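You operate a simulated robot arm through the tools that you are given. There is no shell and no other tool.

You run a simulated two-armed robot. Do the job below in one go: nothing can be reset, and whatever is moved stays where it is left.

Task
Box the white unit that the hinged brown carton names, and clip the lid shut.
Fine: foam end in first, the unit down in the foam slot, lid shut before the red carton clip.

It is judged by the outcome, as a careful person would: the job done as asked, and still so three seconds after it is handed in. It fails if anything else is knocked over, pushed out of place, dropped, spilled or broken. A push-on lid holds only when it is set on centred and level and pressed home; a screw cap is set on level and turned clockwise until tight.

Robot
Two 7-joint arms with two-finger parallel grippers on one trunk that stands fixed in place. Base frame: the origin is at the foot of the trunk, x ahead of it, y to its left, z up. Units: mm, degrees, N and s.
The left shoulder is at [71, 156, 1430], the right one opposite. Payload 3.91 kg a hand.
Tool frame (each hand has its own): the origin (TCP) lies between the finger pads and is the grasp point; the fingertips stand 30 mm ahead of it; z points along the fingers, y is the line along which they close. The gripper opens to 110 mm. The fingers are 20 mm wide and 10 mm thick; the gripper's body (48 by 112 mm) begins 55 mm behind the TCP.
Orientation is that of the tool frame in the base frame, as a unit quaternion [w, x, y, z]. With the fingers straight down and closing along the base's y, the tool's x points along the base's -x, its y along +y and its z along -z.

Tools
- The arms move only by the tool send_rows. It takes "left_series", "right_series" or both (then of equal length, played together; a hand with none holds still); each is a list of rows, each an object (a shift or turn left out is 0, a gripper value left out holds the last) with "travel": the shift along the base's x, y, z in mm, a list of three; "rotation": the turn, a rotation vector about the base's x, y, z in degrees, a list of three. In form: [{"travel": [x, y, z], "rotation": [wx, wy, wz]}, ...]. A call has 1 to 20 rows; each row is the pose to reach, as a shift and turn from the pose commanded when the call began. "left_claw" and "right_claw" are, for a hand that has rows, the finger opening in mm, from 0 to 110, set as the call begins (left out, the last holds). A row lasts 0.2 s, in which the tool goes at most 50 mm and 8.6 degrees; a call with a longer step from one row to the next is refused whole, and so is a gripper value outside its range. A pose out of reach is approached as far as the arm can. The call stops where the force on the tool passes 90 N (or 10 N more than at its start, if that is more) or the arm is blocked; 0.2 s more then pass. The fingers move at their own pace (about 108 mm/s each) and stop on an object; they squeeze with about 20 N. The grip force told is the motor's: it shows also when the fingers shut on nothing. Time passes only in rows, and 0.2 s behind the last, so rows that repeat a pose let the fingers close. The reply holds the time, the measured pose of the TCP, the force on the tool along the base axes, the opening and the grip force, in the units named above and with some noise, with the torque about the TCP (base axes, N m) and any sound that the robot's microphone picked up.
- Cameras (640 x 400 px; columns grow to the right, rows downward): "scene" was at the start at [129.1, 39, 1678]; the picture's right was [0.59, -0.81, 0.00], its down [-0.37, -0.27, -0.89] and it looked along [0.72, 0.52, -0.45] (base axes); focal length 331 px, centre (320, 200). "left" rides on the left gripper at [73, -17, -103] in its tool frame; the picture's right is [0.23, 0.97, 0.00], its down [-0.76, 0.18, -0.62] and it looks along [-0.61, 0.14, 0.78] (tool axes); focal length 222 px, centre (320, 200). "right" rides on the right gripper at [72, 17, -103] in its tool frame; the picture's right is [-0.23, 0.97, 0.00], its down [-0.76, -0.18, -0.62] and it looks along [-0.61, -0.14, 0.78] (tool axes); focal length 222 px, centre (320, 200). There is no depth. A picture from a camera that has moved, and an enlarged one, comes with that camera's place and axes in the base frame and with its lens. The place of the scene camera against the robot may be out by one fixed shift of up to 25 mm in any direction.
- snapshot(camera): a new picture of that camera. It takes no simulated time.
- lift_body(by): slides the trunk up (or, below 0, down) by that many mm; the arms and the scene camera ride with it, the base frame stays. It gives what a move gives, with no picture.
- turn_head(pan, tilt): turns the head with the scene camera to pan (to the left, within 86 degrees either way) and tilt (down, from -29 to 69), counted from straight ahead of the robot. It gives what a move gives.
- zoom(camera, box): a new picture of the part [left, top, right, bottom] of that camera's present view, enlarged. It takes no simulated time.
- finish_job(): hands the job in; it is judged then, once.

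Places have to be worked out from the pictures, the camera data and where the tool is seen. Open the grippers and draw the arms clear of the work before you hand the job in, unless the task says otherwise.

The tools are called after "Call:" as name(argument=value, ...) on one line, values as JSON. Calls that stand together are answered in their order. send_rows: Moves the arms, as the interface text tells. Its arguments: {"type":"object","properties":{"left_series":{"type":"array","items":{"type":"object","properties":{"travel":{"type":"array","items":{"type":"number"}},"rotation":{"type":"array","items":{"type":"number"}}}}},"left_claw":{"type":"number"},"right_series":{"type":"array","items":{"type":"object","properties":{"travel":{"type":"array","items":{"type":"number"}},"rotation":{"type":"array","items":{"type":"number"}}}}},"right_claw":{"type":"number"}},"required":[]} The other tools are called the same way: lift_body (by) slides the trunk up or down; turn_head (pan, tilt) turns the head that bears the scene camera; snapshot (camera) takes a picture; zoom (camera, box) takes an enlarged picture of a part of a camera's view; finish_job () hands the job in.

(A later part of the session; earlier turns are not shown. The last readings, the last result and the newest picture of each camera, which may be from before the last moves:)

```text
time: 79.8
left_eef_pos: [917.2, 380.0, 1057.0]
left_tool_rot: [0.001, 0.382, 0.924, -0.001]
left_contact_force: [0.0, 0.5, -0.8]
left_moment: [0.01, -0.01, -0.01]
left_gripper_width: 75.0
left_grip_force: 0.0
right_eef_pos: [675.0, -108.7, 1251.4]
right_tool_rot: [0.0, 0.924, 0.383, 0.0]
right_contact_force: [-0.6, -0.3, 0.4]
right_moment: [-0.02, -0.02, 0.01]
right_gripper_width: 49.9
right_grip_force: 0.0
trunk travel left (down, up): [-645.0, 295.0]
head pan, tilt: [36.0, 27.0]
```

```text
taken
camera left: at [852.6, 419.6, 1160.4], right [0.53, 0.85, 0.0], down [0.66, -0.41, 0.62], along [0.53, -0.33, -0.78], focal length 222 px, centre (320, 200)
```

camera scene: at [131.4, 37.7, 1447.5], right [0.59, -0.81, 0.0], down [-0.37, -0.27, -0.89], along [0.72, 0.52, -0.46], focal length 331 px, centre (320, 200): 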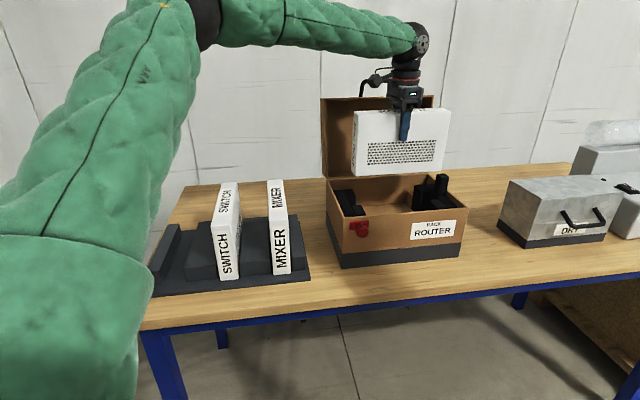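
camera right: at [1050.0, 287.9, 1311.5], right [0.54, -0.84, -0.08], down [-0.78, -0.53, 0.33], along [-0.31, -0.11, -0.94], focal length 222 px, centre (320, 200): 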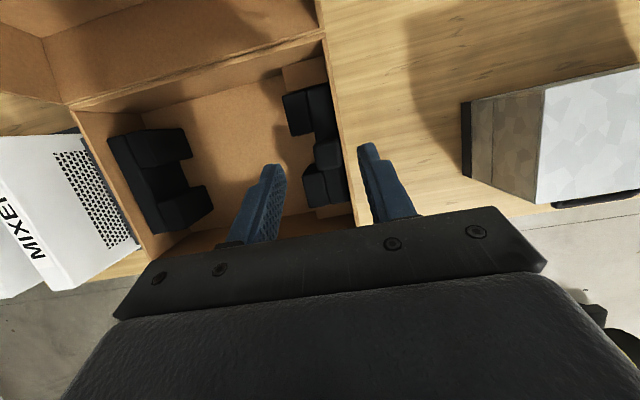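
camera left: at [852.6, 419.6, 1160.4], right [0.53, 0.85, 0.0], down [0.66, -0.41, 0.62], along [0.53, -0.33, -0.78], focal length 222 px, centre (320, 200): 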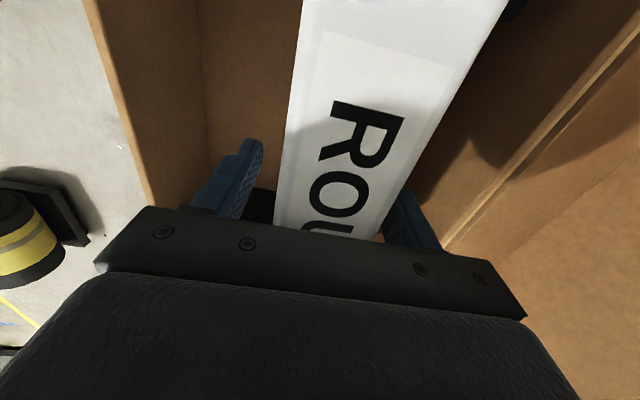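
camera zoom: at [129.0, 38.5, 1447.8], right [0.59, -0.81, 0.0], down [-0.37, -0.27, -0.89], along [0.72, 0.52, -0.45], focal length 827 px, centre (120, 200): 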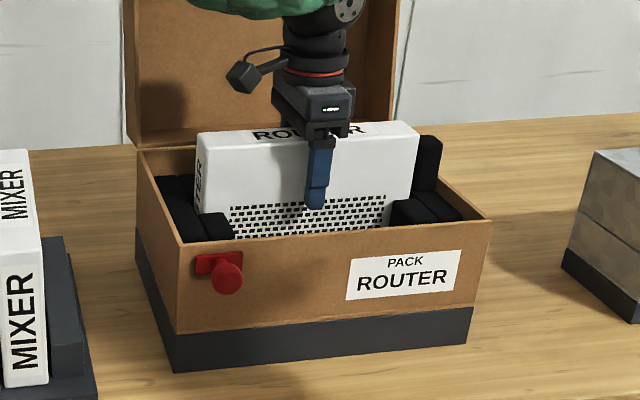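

The unit stands in the slot, released. I lift the left hand straight up and clear.

Call:
send_rows(left_series=[{"travel": [0, 0, 15]}, {"travel": [0, 0, 45]}, {"travel": [0, 0, 80]}, {"travel": [0, 0, 120]}, {"travel": [0, 0, 160]}, {"travel": [0, 0, 190]}])

Call:
snapshot(camera="left")

Call:
zoom(camera="scene", box=[310, 60, 480, 280])

```text
time: 81.2
left_eef_pos: [919.3, 382.1, 1248.3]
left_tool_rot: [0.0, 0.382, 0.924, 0.001]
left_contact_force: [0.8, 0.0, 0.1]
left_moment: [0.03, -0.01, 0.01]
left_gripper_width: 74.8
left_grip_force: 0.0
right_eef_pos: [675.5, -108.0, 1251.9]
right_tool_rot: [0.0, 0.924, 0.382, -0.001]
right_contact_force: [0.3, -0.7, -0.5]
right_moment: [-0.01, -0.01, 0.02]
right_gripper_width: 50.1
right_grip_force: 0.0
trunk travel left (down, up): [-645.0, 295.0]
head pan, tilt: [36.0, 27.0]
```

```text
taken
camera left: at [853.8, 419.9, 1352.0], right [0.53, 0.85, 0.0], down [0.66, -0.41, 0.62], along [0.53, -0.33, -0.78], focal length 222 px, centre (320, 200)
```

left: 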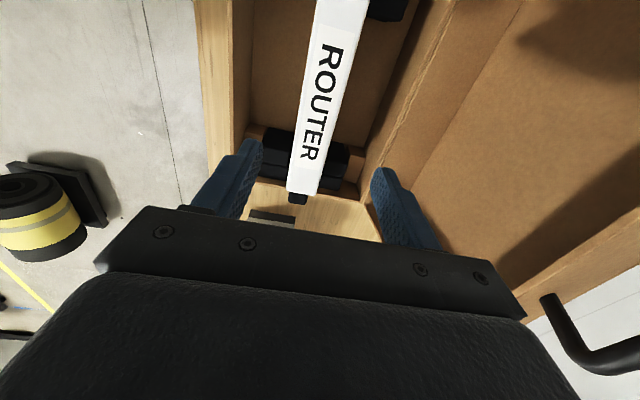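

```text
1.82 times, centred on (395, 170) of scene
camera zoom: at [128.7, 38.4, 1447.8], right [0.59, -0.81, 0.0], down [-0.37, -0.27, -0.89], along [0.72, 0.52, -0.45], focal length 602 px, centre (184, 254)
```

zoom: 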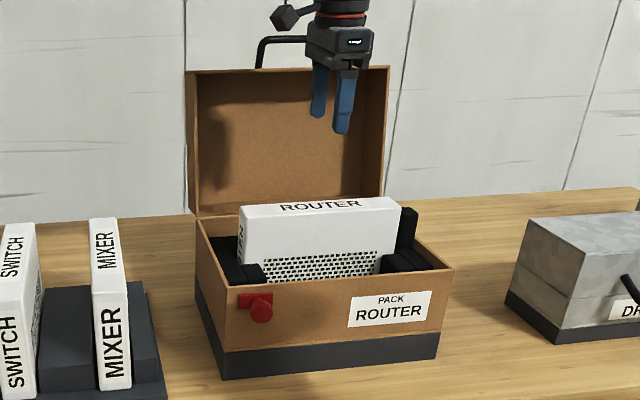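

The ROUTER unit sits down in both foam slots. Next is the lid: I back the left hand off toward the front, raise it and tilt it 60° so the fingers point outward (e2) and slightly down, to inspect and later take the lid's handle bar.

Call:
send_rows(left_series=[{"travel": [-6, -5, 7], "rotation": [4.7, -4.7, 0]}, {"travel": [-12, -10, 14], "rotation": [9.4, -9.4, 0]}, {"travel": [-18, -15, 21], "rotation": [14.1, -14.1, 0]}, {"travel": [-24, -20, 28], "rotation": [18.9, -18.9, 0]}, {"travel": [-30, -26, 35], "rotation": [23.6, -23.6, 0]}, {"travel": [-36, -31, 42], "rotation": [28.3, -28.3, 0]}, {"travel": [-42, -36, 49], "rotation": [33, -33, 0]}, {"travel": [-48, -41, 56], "rotation": [37.7, -37.7, 0]}, {"travel": [-53, -46, 62], "rotation": [42.4, -42.4, 0]}])

Call:
snapshot(camera="left")

Call:
snapshot(camera="scene")

```text
time: 83.2
left_eef_pos: [864.0, 336.2, 1307.8]
left_tool_rot: [0.192, 0.33, 0.8, 0.462]
left_contact_force: [0.0, 0.1, -0.2]
left_moment: [0.02, -0.01, 0.03]
left_gripper_width: 75.2
left_grip_force: 0.1
right_eef_pos: [676.2, -108.5, 1251.2]
right_tool_rot: [0.0, 0.924, 0.383, 0.0]
right_contact_force: [-0.4, -0.2, -1.1]
right_moment: [0.03, 0.04, -0.02]
right_gripper_width: 50.1
right_grip_force: 0.1
trunk travel left (down, up): [-645.0, 295.0]
head pan, tilt: [36.0, 27.0]
```

```text
taken
camera left: at [742.7, 317.0, 1345.1], right [0.18, 0.5, 0.84], down [0.22, -0.86, 0.47], along [0.96, 0.1, -0.27], focal length 222 px, centre (320, 200)
```

left: 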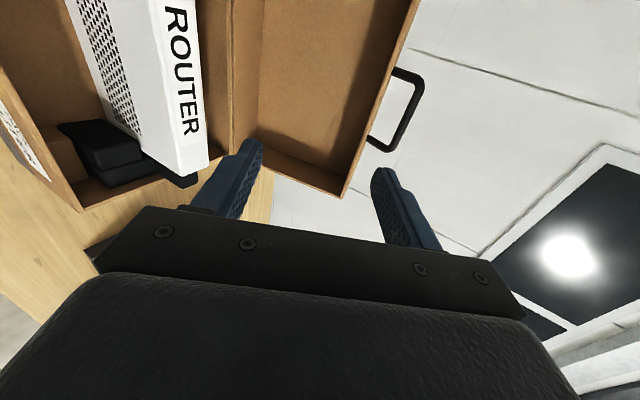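

```text
taken
camera scene: at [129.1, 38.3, 1447.8], right [0.59, -0.81, 0.0], down [-0.37, -0.27, -0.89], along [0.72, 0.52, -0.45], focal length 331 px, centre (320, 200)
```

scene: 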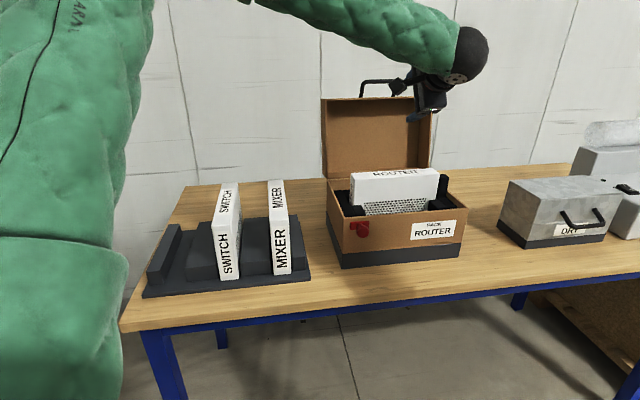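

The hand tilted as commanded and its camera now sees the lid's handle. I enlarge it.

Call:
zoom(camera="left", box=[330, 40, 460, 200])

Call:
zoom(camera="scene", box=[310, 60, 490, 190])

```text
2.50 times, centred on (395, 120) of left
camera zoom: at [742.7, 317.0, 1345.1], right [0.18, 0.5, 0.84], down [0.22, -0.86, 0.47], along [0.96, 0.1, -0.27], focal length 555 px, centre (132, 400)
```

zoom: 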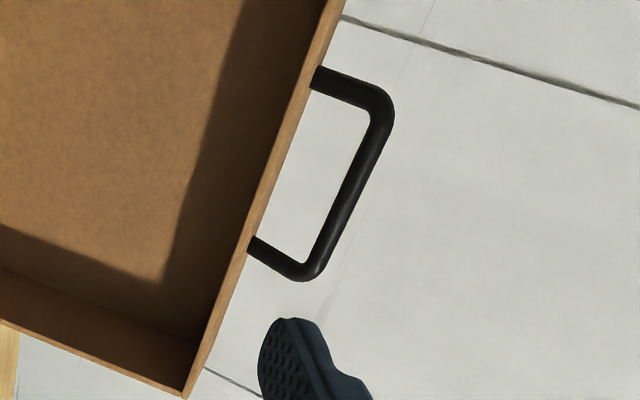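

```text
3.08 times, centred on (400, 125) of scene
camera zoom: at [129.1, 38.3, 1447.8], right [0.59, -0.81, 0.0], down [-0.37, -0.27, -0.89], along [0.72, 0.52, -0.45], focal length 1018 px, centre (74, 431)
```

zoom: 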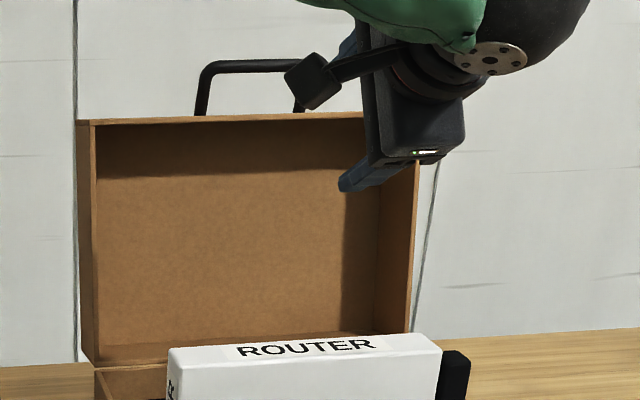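

From both views the handle bar runs along e1 from ≈331 to ≈422, at e2≈1094, z≈1308, 40 mm above the lid's edge (hinge seam at e2≈1045, z≈1028). I narrow the fingers to 30 mm and move to a pre-grasp 70 mm short of the bar.

Call:
send_rows(left_series=[{"travel": [22, 21, 10]}, {"travel": [48, 46, 20]}, {"travel": [76, 73, 28]}, {"travel": [105, 101, 35]}, {"travel": [133, 128, 35]}], left_claw=30)

Call:
snapshot(camera="left")

Call:
snapshot(camera="scene")

```text
time: 84.4
left_eef_pos: [999.5, 462.4, 1341.0]
left_tool_rot: [0.192, 0.332, 0.8, 0.461]
left_contact_force: [1.1, -0.3, -0.3]
left_moment: [-0.01, -0.01, 0.03]
left_gripper_width: 30.0
left_grip_force: 0.1
right_eef_pos: [677.2, -107.8, 1249.8]
right_tool_rot: [0.001, 0.924, 0.382, -0.001]
right_contact_force: [-0.6, 1.1, 0.5]
right_moment: [-0.02, 0.02, 0.0]
right_gripper_width: 50.1
right_grip_force: 0.0
trunk travel left (down, up): [-645.0, 295.0]
head pan, tilt: [36.0, 27.0]
```

```text
taken
camera left: at [877.4, 444.0, 1378.8], right [0.18, 0.51, 0.84], down [0.22, -0.86, 0.47], along [0.96, 0.1, -0.27], focal length 222 px, centre (320, 200)
```

left: 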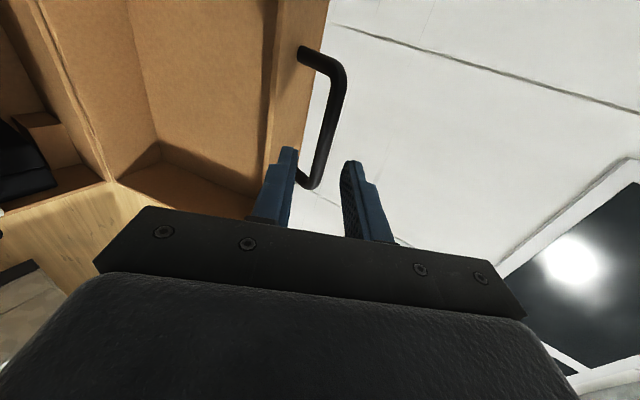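

```text
taken
camera scene: at [130.4, 39.3, 1447.6], right [0.59, -0.81, 0.0], down [-0.37, -0.27, -0.89], along [0.72, 0.52, -0.46], focal length 331 px, centre (320, 200)
```

scene: 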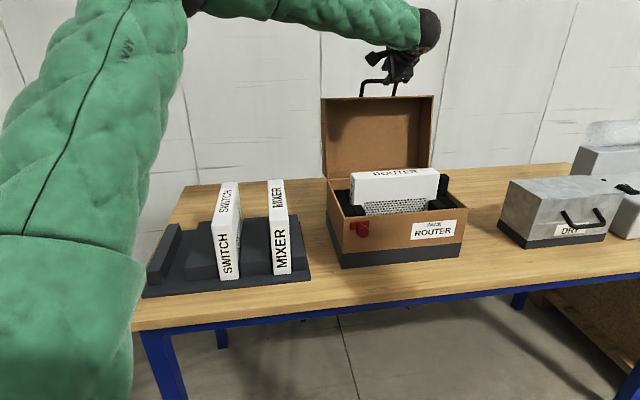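

The bar lies right on the approach line between the fingers. I advance 40 mm along the finger direction and look again.

Call:
send_rows(left_series=[{"travel": [8, 8, -6.5]}, {"travel": [16, 16, -13]}, {"travel": [24.5, 24.5, -20]}])

Call:
zoom(camera="left", box=[220, 30, 420, 250])

Call:
zoom(camera="scene", box=[330, 20, 470, 130])

```text
time: 85.2
left_eef_pos: [1021.4, 487.4, 1322.7]
left_tool_rot: [0.192, 0.331, 0.8, 0.462]
left_contact_force: [-1.0, -0.4, -1.1]
left_moment: [0.02, 0.02, 0.01]
left_gripper_width: 29.9
left_grip_force: 0.3
right_eef_pos: [676.7, -108.8, 1251.6]
right_tool_rot: [0.001, 0.924, 0.383, -0.001]
right_contact_force: [-0.2, -0.3, -0.4]
right_moment: [-0.02, -0.01, 0.02]
right_gripper_width: 50.2
right_grip_force: 0.0
trunk travel left (down, up): [-645.0, 295.0]
head pan, tilt: [36.0, 27.0]
```

```text
1.82 times, centred on (320, 140) of left
camera zoom: at [900.3, 469.9, 1360.0], right [0.18, 0.51, 0.84], down [0.22, -0.86, 0.47], along [0.96, 0.1, -0.27], focal length 404 px, centre (320, 309)
```

zoom: 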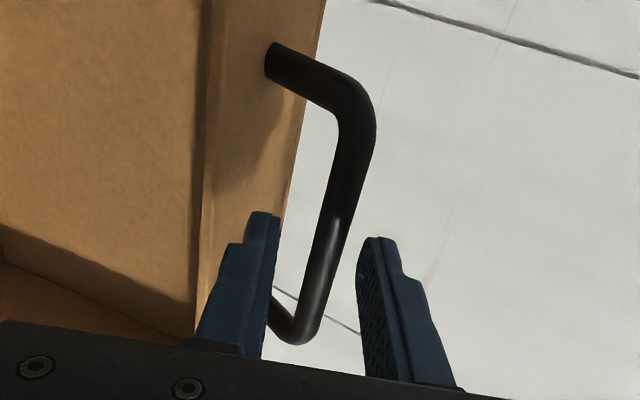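

```text
3.64 times, centred on (400, 75) of scene
camera zoom: at [129.4, 38.7, 1447.8], right [0.59, -0.81, 0.0], down [-0.37, -0.27, -0.89], along [0.72, 0.52, -0.45], focal length 1203 px, centre (29, 654)
```

zoom: 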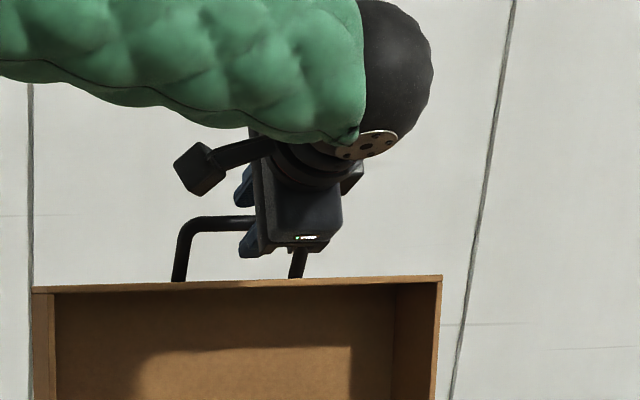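

The bar is centred between the fingers. I advance the last 20 mm and close on it.

Call:
send_rows(left_series=[{"travel": [6, 6, -5]}, {"travel": [12.5, 12.5, -9.5]}])

Call:
send_rows(left_series=[{"travel": [0, 0, 0]}, {"travel": [0, 0, 0]}, {"travel": [0, 0, 0]}], left_claw=0)

Call:
zoom(camera="left", box=[220, 30, 420, 250])

```text
time: 85.8
left_eef_pos: [1034.4, 501.0, 1311.9]
left_tool_rot: [0.192, 0.331, 0.8, 0.462]
left_contact_force: [0.1, 0.0, -0.2]
left_moment: [0.0, -0.02, -0.02]
left_gripper_width: 30.1
left_grip_force: 0.1
right_eef_pos: [676.6, -107.2, 1250.9]
right_tool_rot: [0.0, 0.924, 0.383, -0.001]
right_contact_force: [0.1, -0.5, -0.1]
right_moment: [-0.01, -0.01, 0.02]
right_gripper_width: 50.1
right_grip_force: 0.1
trunk travel left (down, up): [-645.0, 295.0]
head pan, tilt: [36.0, 27.0]
```

```text
time: 86.6
left_eef_pos: [1034.0, 499.0, 1315.2]
left_tool_rot: [0.193, 0.331, 0.8, 0.463]
left_contact_force: [5.5, 1.1, 17.1]
left_moment: [0.16, -0.14, -0.17]
left_gripper_width: 11.4
left_grip_force: 44.7
right_eef_pos: [675.4, -109.4, 1252.4]
right_tool_rot: [0.0, 0.924, 0.383, 0.0]
right_contact_force: [0.3, -0.4, -0.1]
right_moment: [-0.03, 0.0, -0.01]
right_gripper_width: 49.8
right_grip_force: 0.0
trunk travel left (down, up): [-645.0, 295.0]
head pan, tilt: [36.0, 27.0]
```

```text
1.82 times, centred on (320, 140) of left
camera zoom: at [911.8, 481.4, 1352.9], right [0.18, 0.5, 0.84], down [0.22, -0.86, 0.47], along [0.96, 0.1, -0.26], focal length 404 px, centre (320, 309)
```

zoom: 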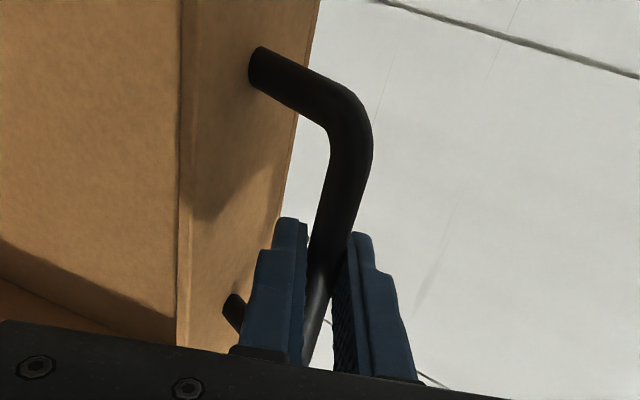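

The bar is caught (11.4 mm thick). To let it turn freely as the lid swings, I loosen the fingers to a 20 mm cage around the bar, then pull it along the first 10° of the closing arc about the hinge.

Call:
send_rows(left_series=[{"travel": [0, 0, 2]}, {"travel": [0, 0, 3]}], left_claw=20)

Call:
zoom(camera="left", box=[220, 30, 420, 250])

```text
time: 87.2
left_eef_pos: [1035.0, 499.2, 1315.7]
left_tool_rot: [0.191, 0.331, 0.8, 0.462]
left_contact_force: [0.8, -0.1, 0.2]
left_moment: [0.02, -0.01, 0.03]
left_gripper_width: 19.7
left_grip_force: 0.0
right_eef_pos: [675.4, -109.6, 1250.8]
right_tool_rot: [-0.001, 0.924, 0.383, 0.0]
right_contact_force: [0.3, -1.1, 0.1]
right_moment: [0.0, -0.02, -0.01]
right_gripper_width: 50.0
right_grip_force: 0.1
trunk travel left (down, up): [-645.0, 295.0]
head pan, tilt: [36.0, 27.0]
```

```text
1.82 times, centred on (320, 140) of left
camera zoom: at [912.5, 481.5, 1353.9], right [0.18, 0.51, 0.84], down [0.22, -0.86, 0.47], along [0.96, 0.1, -0.27], focal length 404 px, centre (320, 309)
```

zoom: 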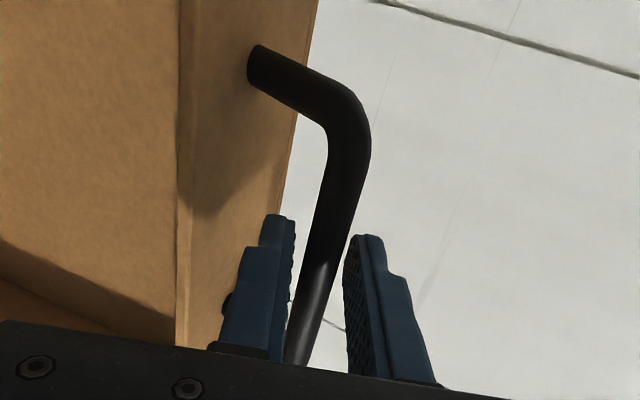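

The bar is caged between the fingers. I pull slowly along the first 10° of the arc.

Call:
send_rows(left_series=[{"travel": [-4.4, -4.4, 1]}, {"travel": [-8.8, -8.8, 1.8]}, {"travel": [-13.2, -13.2, 2.5]}, {"travel": [-17.5, -17.5, 3.1]}, {"travel": [-22, -22, 3.5]}, {"travel": [-26.3, -26.3, 3.8]}, {"travel": [-30.7, -30.7, 4]}, {"travel": [-35.1, -35.1, 4]}])

Call:
snapshot(camera="left")

Call:
snapshot(camera="scene")

```text
time: 89.0
left_eef_pos: [998.0, 464.1, 1322.3]
left_tool_rot: [0.192, 0.333, 0.799, 0.462]
left_contact_force: [3.6, -1.9, 9.9]
left_moment: [0.2, -0.19, -0.03]
left_gripper_width: 24.5
left_grip_force: 4.2
right_eef_pos: [675.1, -109.4, 1251.6]
right_tool_rot: [-0.001, 0.924, 0.383, 0.0]
right_contact_force: [-0.2, 0.5, -0.1]
right_moment: [0.01, -0.01, 0.01]
right_gripper_width: 50.0
right_grip_force: 0.0
trunk travel left (down, up): [-645.0, 295.0]
head pan, tilt: [36.0, 27.0]
```

```text
taken
camera left: at [875.6, 445.9, 1359.9], right [0.18, 0.5, 0.84], down [0.22, -0.86, 0.47], along [0.96, 0.1, -0.27], focal length 222 px, centre (320, 200)
```

left: 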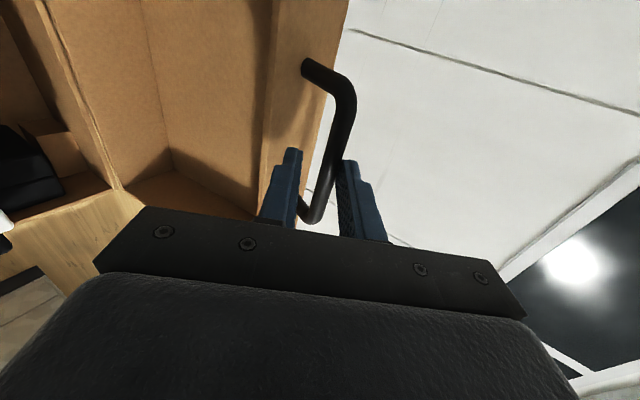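

```text
taken
camera scene: at [128.4, 37.8, 1447.9], right [0.59, -0.81, 0.0], down [-0.37, -0.27, -0.89], along [0.72, 0.52, -0.45], focal length 331 px, centre (320, 200)
```

scene: 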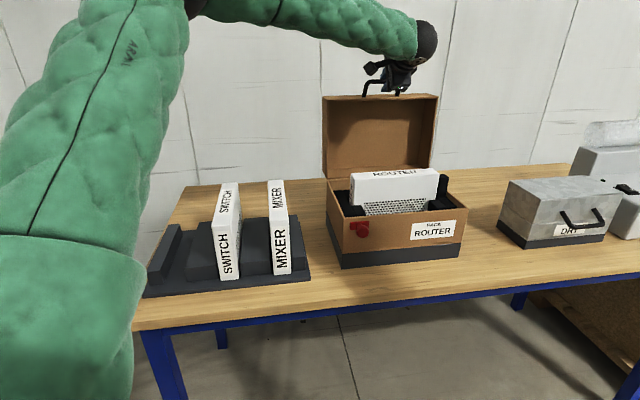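

The fingers were pushed slightly open (24.5 mm), so I check where the bar now sits in the cage and how far the lid moved.

Call:
zoom(camera="left", box=[220, 30, 420, 250])

Call:
zoom(camera="scene", box=[310, 60, 480, 280])

```text
1.82 times, centred on (320, 140) of left
camera zoom: at [875.6, 445.9, 1359.9], right [0.18, 0.5, 0.84], down [0.22, -0.86, 0.47], along [0.96, 0.1, -0.27], focal length 404 px, centre (320, 309)
```

zoom: 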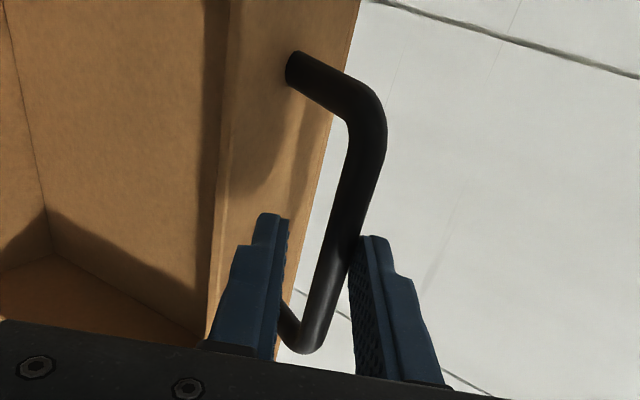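

```text
1.82 times, centred on (395, 170) of scene
camera zoom: at [128.4, 37.8, 1447.9], right [0.59, -0.81, 0.0], down [-0.37, -0.27, -0.89], along [0.72, 0.52, -0.45], focal length 602 px, centre (184, 254)
```

zoom: 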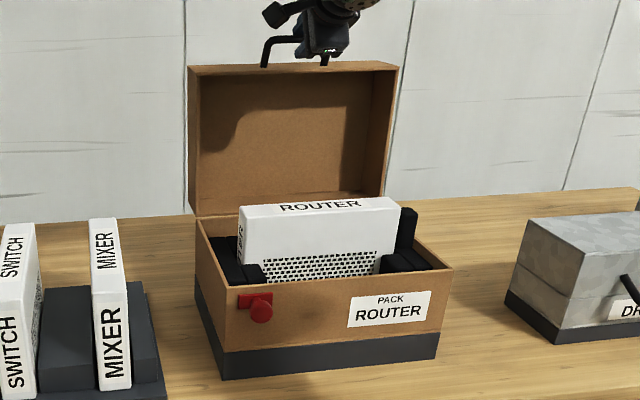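

The lid has started forward (about 8°), but the bar slid toward the fingertips since the pull is oblique this early. I re-seat the hand 11 mm deeper on the bar and grip it firmly for the next part of the swing.

Call:
send_rows(left_series=[{"travel": [4, 4, 0]}, {"travel": [7.9, 7.9, -0.5]}])

Call:
send_rows(left_series=[{"travel": [0, 0, 0]}, {"travel": [0, 0, 0]}, {"travel": [0, 0, 0]}], left_claw=0)

Call:
zoom(camera="left", box=[220, 30, 420, 250])

```text
time: 89.6
left_eef_pos: [1005.3, 472.3, 1320.4]
left_tool_rot: [0.193, 0.331, 0.8, 0.462]
left_contact_force: [1.0, 0.6, 3.8]
left_moment: [0.07, -0.03, 0.01]
left_gripper_width: 21.9
left_grip_force: 2.4
right_eef_pos: [675.9, -109.7, 1251.7]
right_tool_rot: [0.0, 0.924, 0.382, -0.001]
right_contact_force: [0.3, -0.1, -1.0]
right_moment: [-0.05, -0.01, -0.02]
right_gripper_width: 50.0
right_grip_force: 0.1
trunk travel left (down, up): [-645.0, 295.0]
head pan, tilt: [36.0, 27.0]
```

```text
time: 90.4
left_eef_pos: [1004.3, 470.5, 1325.5]
left_tool_rot: [0.194, 0.331, 0.799, 0.463]
left_contact_force: [4.3, 0.5, 27.3]
left_moment: [0.43, -0.41, -0.13]
left_gripper_width: 11.5
left_grip_force: 45.2
right_eef_pos: [673.7, -111.3, 1252.2]
right_tool_rot: [0.0, 0.924, 0.383, 0.001]
right_contact_force: [0.7, 1.3, 0.7]
right_moment: [0.03, -0.01, 0.0]
right_gripper_width: 50.0
right_grip_force: 0.0
trunk travel left (down, up): [-645.0, 295.0]
head pan, tilt: [36.0, 27.0]
```

```text
1.82 times, centred on (320, 140) of left
camera zoom: at [881.6, 452.9, 1362.1], right [0.18, 0.5, 0.84], down [0.22, -0.86, 0.47], along [0.96, 0.1, -0.26], focal length 404 px, centre (320, 309)
```

zoom: 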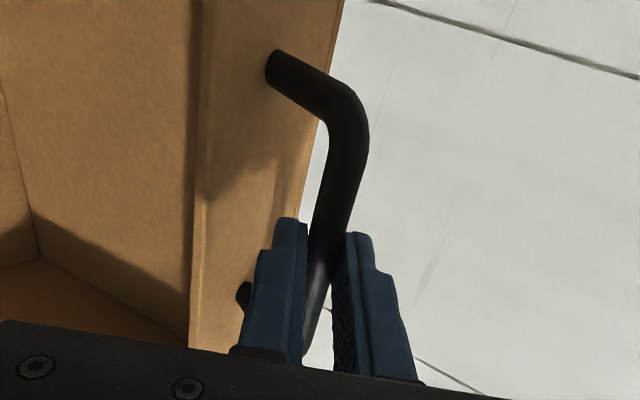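

The geometry suggests the bar is only ~5 mm from the fingertips. I open slightly, go 12 mm deeper and regrip.

Call:
send_rows(left_series=[{"travel": [0, 0, 2]}, {"travel": [4, 4, 2]}, {"travel": [8.3, 8.3, 1]}], left_claw=26)

Call:
zoom(camera="left", box=[220, 30, 420, 250])

```text
time: 91.2
left_eef_pos: [1017.6, 481.5, 1319.5]
left_tool_rot: [0.191, 0.331, 0.801, 0.461]
left_contact_force: [0.0, 0.2, 0.5]
left_moment: [-0.01, -0.03, -0.03]
left_gripper_width: 26.2
left_grip_force: 0.1
right_eef_pos: [676.0, -108.2, 1251.6]
right_tool_rot: [-0.001, 0.924, 0.383, 0.0]
right_contact_force: [-0.2, -0.4, -0.4]
right_moment: [-0.02, 0.02, 0.0]
right_gripper_width: 50.0
right_grip_force: 0.1
trunk travel left (down, up): [-645.0, 295.0]
head pan, tilt: [36.0, 27.0]
```

```text
1.82 times, centred on (320, 140) of left
camera zoom: at [894.6, 464.0, 1357.6], right [0.18, 0.51, 0.84], down [0.22, -0.86, 0.47], along [0.96, 0.1, -0.27], focal length 404 px, centre (320, 309)
```

zoom: 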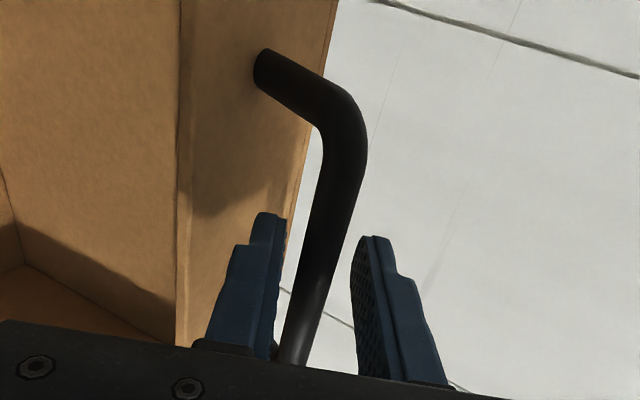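

The bar is now well between the pads. I close on it.

Call:
send_rows(left_series=[{"travel": [0, 0, 0]}, {"travel": [0, 0, 0]}, {"travel": [0, 0, 0]}], left_claw=0)

```text
time: 92.0
left_eef_pos: [1016.9, 482.5, 1318.4]
left_tool_rot: [0.191, 0.332, 0.801, 0.46]
left_contact_force: [-4.4, 0.0, -20.3]
left_moment: [-0.12, 0.14, 0.06]
left_gripper_width: 11.2
left_grip_force: 44.9
right_eef_pos: [677.2, -107.0, 1250.1]
right_tool_rot: [0.001, 0.924, 0.383, 0.0]
right_contact_force: [-0.5, 0.2, 0.5]
right_moment: [0.01, 0.0, -0.01]
right_gripper_width: 50.1
right_grip_force: 0.1
trunk travel left (down, up): [-645.0, 295.0]
head pan, tilt: [36.0, 27.0]
```

The bar is properly seated (forces consistent with the hinge radius of 286 mm; lid at about 5°). I swing on to about 15° and watch the force.

Call:
send_rows(left_series=[{"travel": [-4.7, -4.7, -0.8]}, {"travel": [-9.3, -9.3, -0.6]}, {"travel": [-13.8, -13.8, -0.5]}, {"travel": [-18.2, -18.2, -0.4]}, {"travel": [-22.6, -22.6, -0.6]}, {"travel": [-27, -27, -0.8]}, {"travel": [-31.4, -31.4, -1.2]}, {"travel": [-35.8, -35.8, -1.6]}])

Call:
zoom(camera="left", box=[220, 30, 420, 250])

Call:
zoom(camera="scene", box=[310, 40, 480, 280])

```text
time: 93.8
left_eef_pos: [980.0, 445.5, 1318.1]
left_tool_rot: [0.192, 0.331, 0.801, 0.461]
left_contact_force: [-1.0, 2.0, -9.4]
left_moment: [0.06, 0.06, 0.06]
left_gripper_width: 11.5
left_grip_force: 45.2
right_eef_pos: [676.4, -106.9, 1250.8]
right_tool_rot: [0.001, 0.924, 0.383, -0.001]
right_contact_force: [-0.5, -0.7, 0.2]
right_moment: [-0.01, 0.0, 0.0]
right_gripper_width: 50.5
right_grip_force: 0.0
trunk travel left (down, up): [-645.0, 295.0]
head pan, tilt: [36.0, 27.0]
```

```text
1.82 times, centred on (320, 140) of left
camera zoom: at [858.3, 427.9, 1356.8], right [0.18, 0.51, 0.84], down [0.22, -0.86, 0.47], along [0.96, 0.1, -0.27], focal length 404 px, centre (320, 309)
```

zoom: 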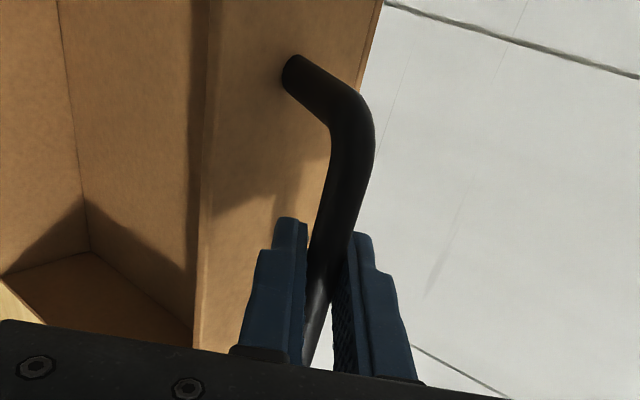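

```text
1.67 times, centred on (395, 160) of scene
camera zoom: at [130.2, 39.4, 1447.6], right [0.59, -0.81, 0.0], down [-0.37, -0.27, -0.89], along [0.72, 0.52, -0.46], focal length 552 px, centre (195, 267)
```

zoom: 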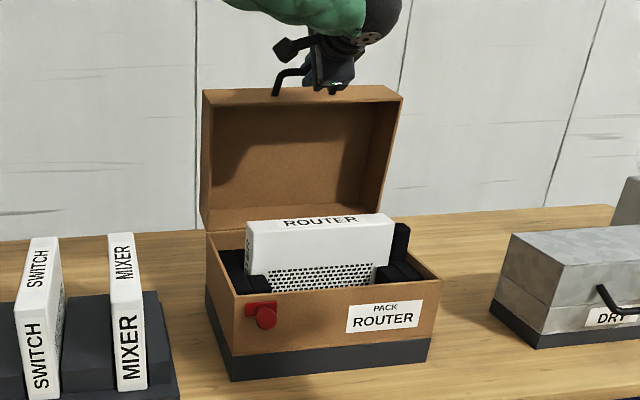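

The lid follows smoothly with low forces. I continue the arc from 15° to 45°.

Call:
send_rows(left_series=[{"travel": [-8.8, -8.8, -1.5]}, {"travel": [-17.5, -17.5, -3.4]}, {"travel": [-26.2, -26.2, -5.9]}, {"travel": [-34.7, -34.7, -9]}, {"travel": [-43.1, -43.1, -12.6]}, {"travel": [-51.5, -51.5, -16.6]}, {"travel": [-59.7, -59.7, -21.2]}, {"travel": [-67.7, -67.7, -26.3]}, {"travel": [-75.7, -75.7, -31.9]}, {"travel": [-83.4, -83.4, -38]}, {"travel": [-90.9, -90.9, -44.5]}, {"travel": [-98.1, -98.1, -51.5]}])

Call:
zoom(camera="left", box=[180, 0, 440, 250])

Call:
zoom(camera="scene", box=[290, 40, 480, 280])

```text
time: 96.4
left_eef_pos: [880.8, 346.3, 1267.4]
left_tool_rot: [0.192, 0.331, 0.8, 0.462]
left_contact_force: [-3.0, 1.6, -0.2]
left_moment: [0.22, 0.2, 0.38]
left_gripper_width: 11.3
left_grip_force: 45.6
right_eef_pos: [675.7, -108.6, 1251.9]
right_tool_rot: [0.001, 0.924, 0.383, 0.0]
right_contact_force: [0.4, -0.2, 0.4]
right_moment: [-0.01, -0.03, -0.03]
right_gripper_width: 49.8
right_grip_force: 0.1
trunk travel left (down, up): [-645.0, 295.0]
head pan, tilt: [36.0, 27.0]
```

```text
1.60 times, centred on (310, 125) of left
camera zoom: at [758.8, 328.3, 1306.1], right [0.18, 0.51, 0.84], down [0.22, -0.86, 0.47], along [0.96, 0.1, -0.27], focal length 355 px, centre (336, 320)
```

zoom: 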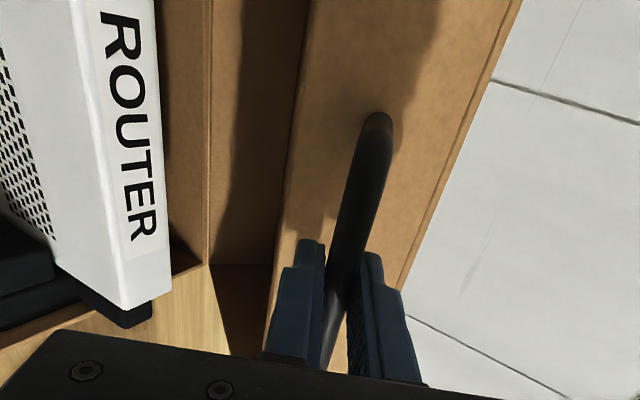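

```text
1.67 times, centred on (385, 160) of scene
camera zoom: at [128.9, 38.9, 1447.7], right [0.59, -0.81, 0.0], down [-0.37, -0.27, -0.89], along [0.72, 0.52, -0.45], focal length 552 px, centre (212, 267)
```

zoom: 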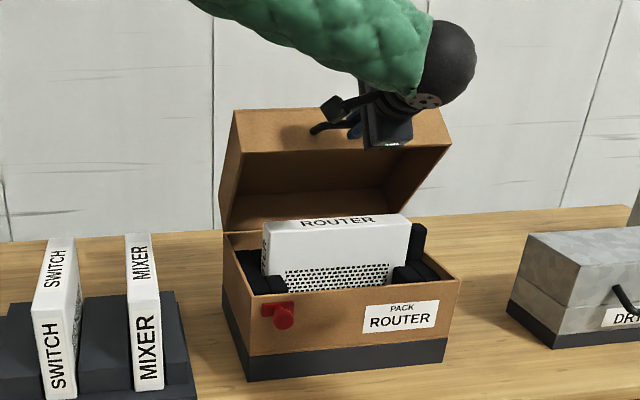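

At 45° now, forces still small and the unit is well clear. I continue from 45° to 75°.

Call:
send_rows(left_series=[{"travel": [-7.1, -7.1, -7.4]}, {"travel": [-13.9, -13.9, -15.3]}, {"travel": [-20.6, -20.6, -23.6]}, {"travel": [-26.9, -26.9, -32.3]}, {"travel": [-33, -33, -41.3]}, {"travel": [-38.7, -38.7, -50.7]}, {"travel": [-44.2, -44.2, -60.5]}, {"travel": [-49.4, -49.4, -70.7]}, {"travel": [-54.2, -54.2, -81.1]}, {"travel": [-58.8, -58.8, -91.8]}, {"travel": [-63, -63, -102.7]}, {"travel": [-66.8, -66.8, -113.9]}])

Call:
zoom(camera="left", box=[180, 0, 440, 250])

Call:
zoom(camera="scene", box=[290, 60, 480, 280])

```text
time: 99.0
left_eef_pos: [813.9, 279.8, 1154.4]
left_tool_rot: [0.192, 0.331, 0.8, 0.462]
left_contact_force: [-1.5, 0.9, -0.5]
left_moment: [0.13, 0.1, 0.15]
left_gripper_width: 11.5
left_grip_force: 44.5
right_eef_pos: [677.1, -108.4, 1252.3]
right_tool_rot: [-0.001, 0.924, 0.383, 0.0]
right_contact_force: [0.3, 0.2, 0.2]
right_moment: [0.02, 0.0, 0.03]
right_gripper_width: 50.1
right_grip_force: 0.1
trunk travel left (down, up): [-645.0, 295.0]
head pan, tilt: [36.0, 27.0]
```

```text
1.60 times, centred on (310, 125) of left
camera zoom: at [692.7, 262.1, 1192.4], right [0.18, 0.51, 0.84], down [0.22, -0.86, 0.47], along [0.96, 0.1, -0.27], focal length 355 px, centre (336, 320)
```

zoom: 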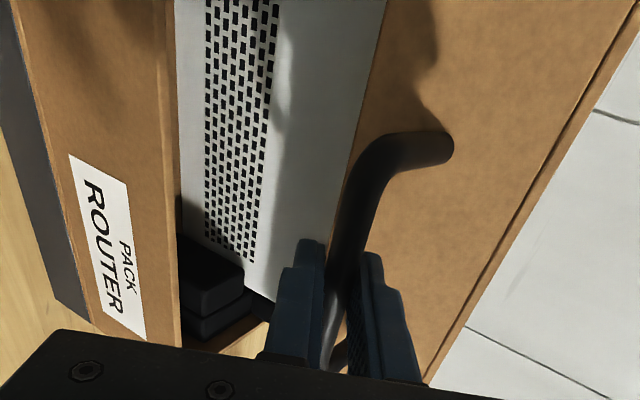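

```text
1.82 times, centred on (385, 170) of scene
camera zoom: at [129.0, 38.7, 1447.8], right [0.59, -0.81, 0.0], down [-0.37, -0.27, -0.89], along [0.72, 0.52, -0.45], focal length 602 px, centre (202, 254)
```

zoom: 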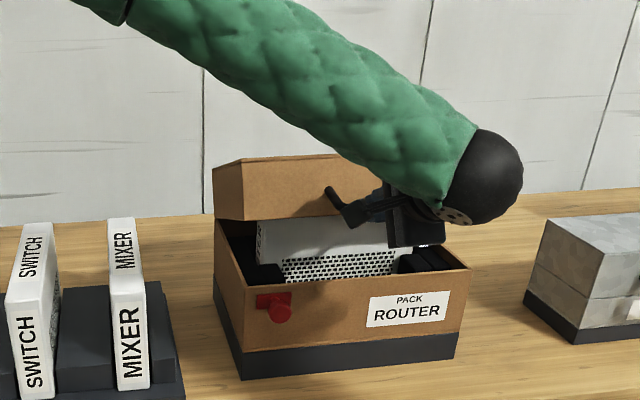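

At 75°, nearly closed, the unit and tab are clear of the lid. I go on to about 86° with smaller steps.

Call:
send_rows(left_series=[{"travel": [-1.8, -1.8, -5.8]}, {"travel": [-3.5, -3.5, -11.5]}, {"travel": [-5.1, -5.1, -17.4]}, {"travel": [-6.6, -6.6, -23.2]}, {"travel": [-8.1, -8.1, -29.1]}, {"travel": [-9.5, -9.5, -35]}, {"travel": [-10.7, -10.7, -41]}, {"travel": [-11.9, -11.9, -47]}])

Call:
zoom(camera="left", box=[180, 0, 440, 250])

Call:
zoom(camera="scene", box=[290, 60, 480, 280])

```text
time: 100.8
left_eef_pos: [803.4, 269.6, 1108.0]
left_tool_rot: [0.192, 0.331, 0.8, 0.461]
left_contact_force: [-0.3, 5.6, -0.6]
left_moment: [0.02, -0.02, -0.09]
left_gripper_width: 11.3
left_grip_force: 44.7
right_eef_pos: [675.3, -108.3, 1251.1]
right_tool_rot: [0.0, 0.924, 0.383, 0.0]
right_contact_force: [0.3, -0.5, 0.7]
right_moment: [0.02, -0.02, 0.01]
right_gripper_width: 50.0
right_grip_force: 0.1
trunk travel left (down, up): [-645.0, 295.0]
head pan, tilt: [36.0, 27.0]
```

```text
1.60 times, centred on (310, 125) of left
camera zoom: at [680.9, 250.3, 1144.8], right [0.18, 0.51, 0.84], down [0.22, -0.86, 0.47], along [0.96, 0.1, -0.27], focal length 355 px, centre (336, 320)
```

zoom: 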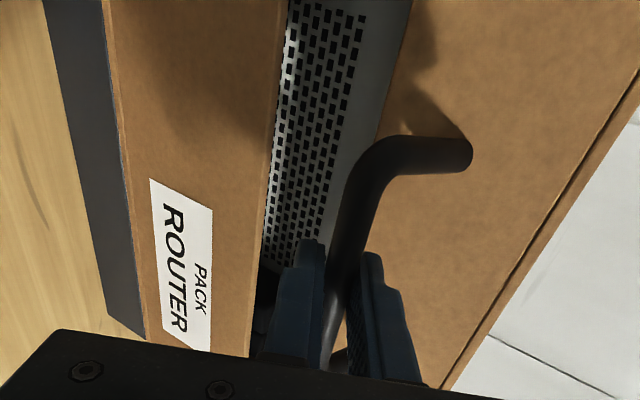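

```text
1.82 times, centred on (385, 170) of scene
camera zoom: at [129.3, 39.0, 1447.7], right [0.59, -0.81, 0.0], down [-0.37, -0.27, -0.89], along [0.72, 0.52, -0.45], focal length 602 px, centre (202, 254)
```

zoom: 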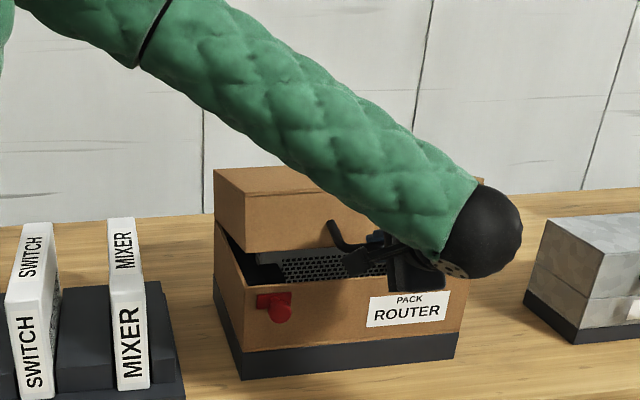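

About 5° remain. I lower in 1° steps and watch for the lid meeting the rim.

Call:
send_rows(left_series=[{"travel": [-0.8, -0.8, -4.9]}, {"travel": [-1.6, -1.6, -9.8]}, {"travel": [-2.3, -2.3, -14.7]}])

Call:
zoom(camera="scene", box=[290, 100, 480, 280])

```text
time: 101.6
left_eef_pos: [802.1, 265.0, 1091.7]
left_tool_rot: [0.192, 0.331, 0.8, 0.461]
left_contact_force: [5.0, 3.6, -1.3]
left_moment: [0.05, -0.01, 0.02]
left_gripper_width: 11.5
left_grip_force: 45.1
right_eef_pos: [677.4, -108.9, 1251.7]
right_tool_rot: [0.0, 0.924, 0.383, -0.001]
right_contact_force: [-0.5, 0.3, 0.3]
right_moment: [-0.01, 0.02, 0.0]
right_gripper_width: 50.3
right_grip_force: 0.1
trunk travel left (down, up): [-645.0, 295.0]
head pan, tilt: [36.0, 27.0]
```

```text
2.22 times, centred on (385, 190) of scene
camera zoom: at [129.8, 38.9, 1447.7], right [0.59, -0.81, 0.0], down [-0.37, -0.27, -0.89], along [0.72, 0.52, -0.45], focal length 735 px, centre (176, 222)
```

zoom: 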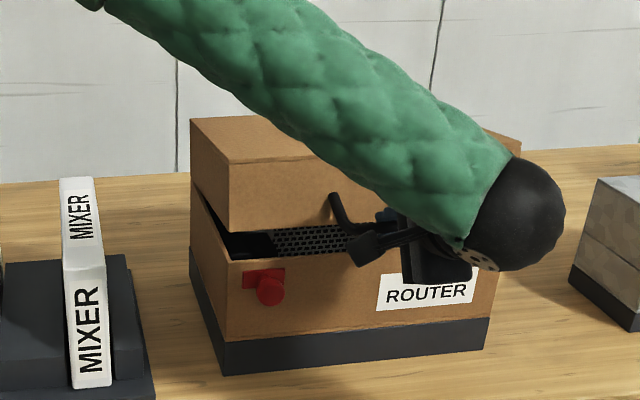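

There is still a gap at the front of roughly 25–40 mm and no rim contact. I continue down in 5 mm steps, easing slightly inward since the bar pulls 6 N toward the hinge.

Call:
send_rows(left_series=[{"travel": [0.5, 0.5, -5]}, {"travel": [0.3, 0.3, -10]}, {"travel": [0, 0, -15]}])

Call:
zoom(camera="scene", box=[290, 100, 480, 280])

```text
time: 102.4
left_eef_pos: [799.5, 264.6, 1077.9]
left_tool_rot: [0.193, 0.331, 0.8, 0.462]
left_contact_force: [-10.4, -3.5, 1.7]
left_moment: [-0.08, 0.0, -0.14]
left_gripper_width: 11.2
left_grip_force: 44.8
right_eef_pos: [675.3, -109.5, 1252.5]
right_tool_rot: [0.0, 0.924, 0.383, 0.0]
right_contact_force: [0.1, -0.6, 0.0]
right_moment: [0.03, -0.02, 0.0]
right_gripper_width: 50.0
right_grip_force: 0.0
trunk travel left (down, up): [-645.0, 295.0]
head pan, tilt: [36.0, 27.0]
```

```text
2.22 times, centred on (385, 190) of scene
camera zoom: at [127.9, 38.0, 1447.9], right [0.59, -0.81, 0.0], down [-0.37, -0.27, -0.89], along [0.72, 0.52, -0.45], focal length 735 px, centre (176, 222)
```

zoom: 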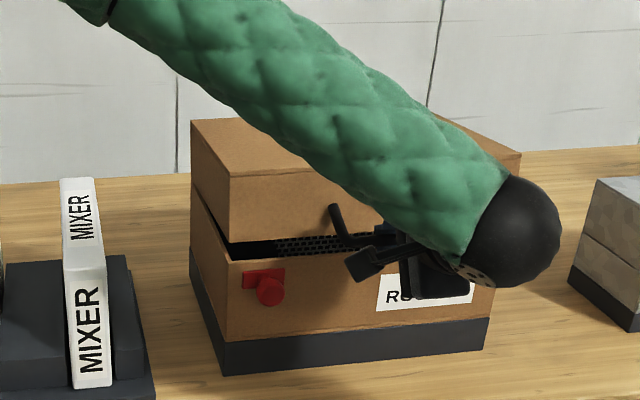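

The gap is down to ~24 mm. I continue, easing 1–2 mm outward to balance the radial force.

Call:
send_rows(left_series=[{"travel": [-0.8, -0.8, -4]}, {"travel": [-1, -1, -8]}, {"travel": [-1.2, -1.2, -12]}])

Call:
zoom(camera="scene", box=[290, 100, 480, 280])

```text
time: 103.2
left_eef_pos: [798.7, 262.6, 1065.7]
left_tool_rot: [0.192, 0.332, 0.8, 0.461]
left_contact_force: [-6.0, -5.1, 0.5]
left_moment: [-0.06, -0.03, -0.23]
left_gripper_width: 11.4
left_grip_force: 45.1
right_eef_pos: [675.5, -109.8, 1252.4]
right_tool_rot: [0.0, 0.924, 0.383, 0.0]
right_contact_force: [0.0, -0.5, 0.2]
right_moment: [0.0, 0.01, -0.05]
right_gripper_width: 50.3
right_grip_force: 0.1
trunk travel left (down, up): [-645.0, 295.0]
head pan, tilt: [36.0, 27.0]
```

```text
2.22 times, centred on (385, 190) of scene
camera zoom: at [128.5, 37.9, 1447.8], right [0.59, -0.81, 0.0], down [-0.37, -0.27, -0.89], along [0.72, 0.52, -0.45], focal length 735 px, centre (176, 222)
```

zoom: 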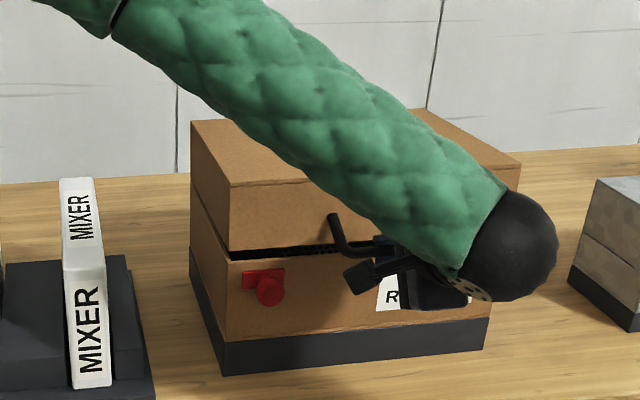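

About 12 mm left. Continue gently in 3 mm steps.

Call:
send_rows(left_series=[{"travel": [-0.5, -0.5, -3]}, {"travel": [-0.6, -0.6, -6]}, {"travel": [-0.7, -0.7, -9]}])

Call:
zoom(camera="scene", box=[290, 100, 480, 280])

```text
time: 104.0
left_eef_pos: [797.6, 262.9, 1056.7]
left_tool_rot: [0.191, 0.332, 0.8, 0.462]
left_contact_force: [-7.2, -7.7, -1.0]
left_moment: [0.01, 0.08, 0.08]
left_gripper_width: 11.5
left_grip_force: 45.0
right_eef_pos: [674.3, -109.8, 1251.2]
right_tool_rot: [0.0, 0.924, 0.383, 0.0]
right_contact_force: [0.3, -0.4, 0.4]
right_moment: [-0.04, -0.03, 0.0]
right_gripper_width: 49.9
right_grip_force: 0.0
trunk travel left (down, up): [-645.0, 295.0]
head pan, tilt: [36.0, 27.0]
```

```text
2.22 times, centred on (385, 190) of scene
camera zoom: at [128.4, 37.6, 1447.8], right [0.59, -0.81, 0.0], down [-0.37, -0.27, -0.89], along [0.72, 0.52, -0.45], focal length 735 px, centre (176, 222)
```

zoom: 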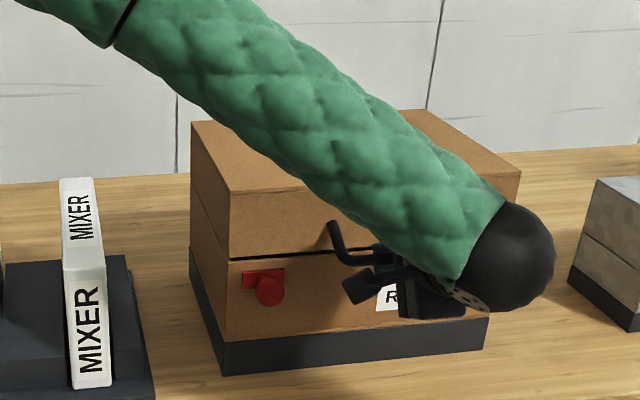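

Nearly shut (about 3 mm). Two more small steps, feeling for the rim.

Call:
send_rows(left_series=[{"travel": [-0.8, -0.8, -2]}, {"travel": [-0.9, -0.9, -4]}])

Call:
zoom(camera="scene", box=[290, 120, 450, 280])

```text
time: 104.6
left_eef_pos: [797.5, 263.2, 1052.5]
left_tool_rot: [0.192, 0.331, 0.8, 0.461]
left_contact_force: [-3.4, -1.2, 0.1]
left_moment: [-0.05, -0.11, -0.26]
left_gripper_width: 11.4
left_grip_force: 44.9
right_eef_pos: [675.8, -109.9, 1251.4]
right_tool_rot: [0.0, 0.924, 0.382, 0.0]
right_contact_force: [0.2, -0.1, 0.1]
right_moment: [-0.03, 0.0, -0.01]
right_gripper_width: 49.9
right_grip_force: 0.0
trunk travel left (down, up): [-645.0, 295.0]
head pan, tilt: [36.0, 27.0]
```

```text
2.50 times, centred on (370, 200) of scene
camera zoom: at [128.8, 38.4, 1447.8], right [0.59, -0.81, 0.0], down [-0.37, -0.27, -0.89], along [0.72, 0.52, -0.45], focal length 827 px, centre (195, 200)
```

zoom: 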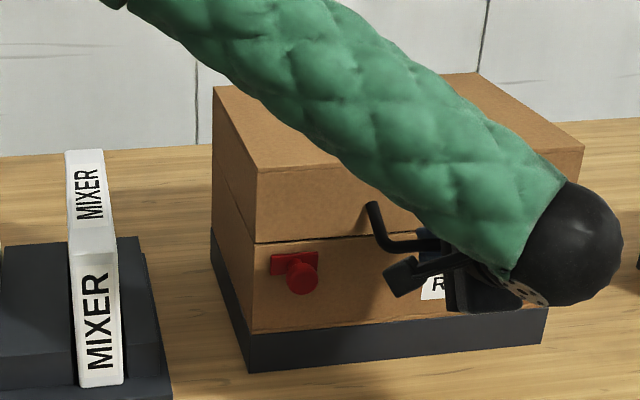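

The lid looks shut. I press 2–3 mm further to confirm contact by force.

Call:
send_rows(left_series=[{"travel": [0, 0, -1.5]}, {"travel": [0, 0, -3]}])

```text
time: 105.2
left_eef_pos: [797.8, 262.8, 1050.5]
left_tool_rot: [0.192, 0.331, 0.8, 0.463]
left_contact_force: [1.4, 1.8, 4.9]
left_moment: [0.21, 0.12, 0.28]
left_gripper_width: 11.4
left_grip_force: 44.9
right_eef_pos: [675.5, -108.8, 1252.5]
right_tool_rot: [0.001, 0.924, 0.383, 0.0]
right_contact_force: [0.7, 1.0, 0.4]
right_moment: [-0.02, 0.03, -0.02]
right_gripper_width: 50.2
right_grip_force: 0.1
trunk travel left (down, up): [-645.0, 295.0]
head pan, tilt: [36.0, 27.0]
```

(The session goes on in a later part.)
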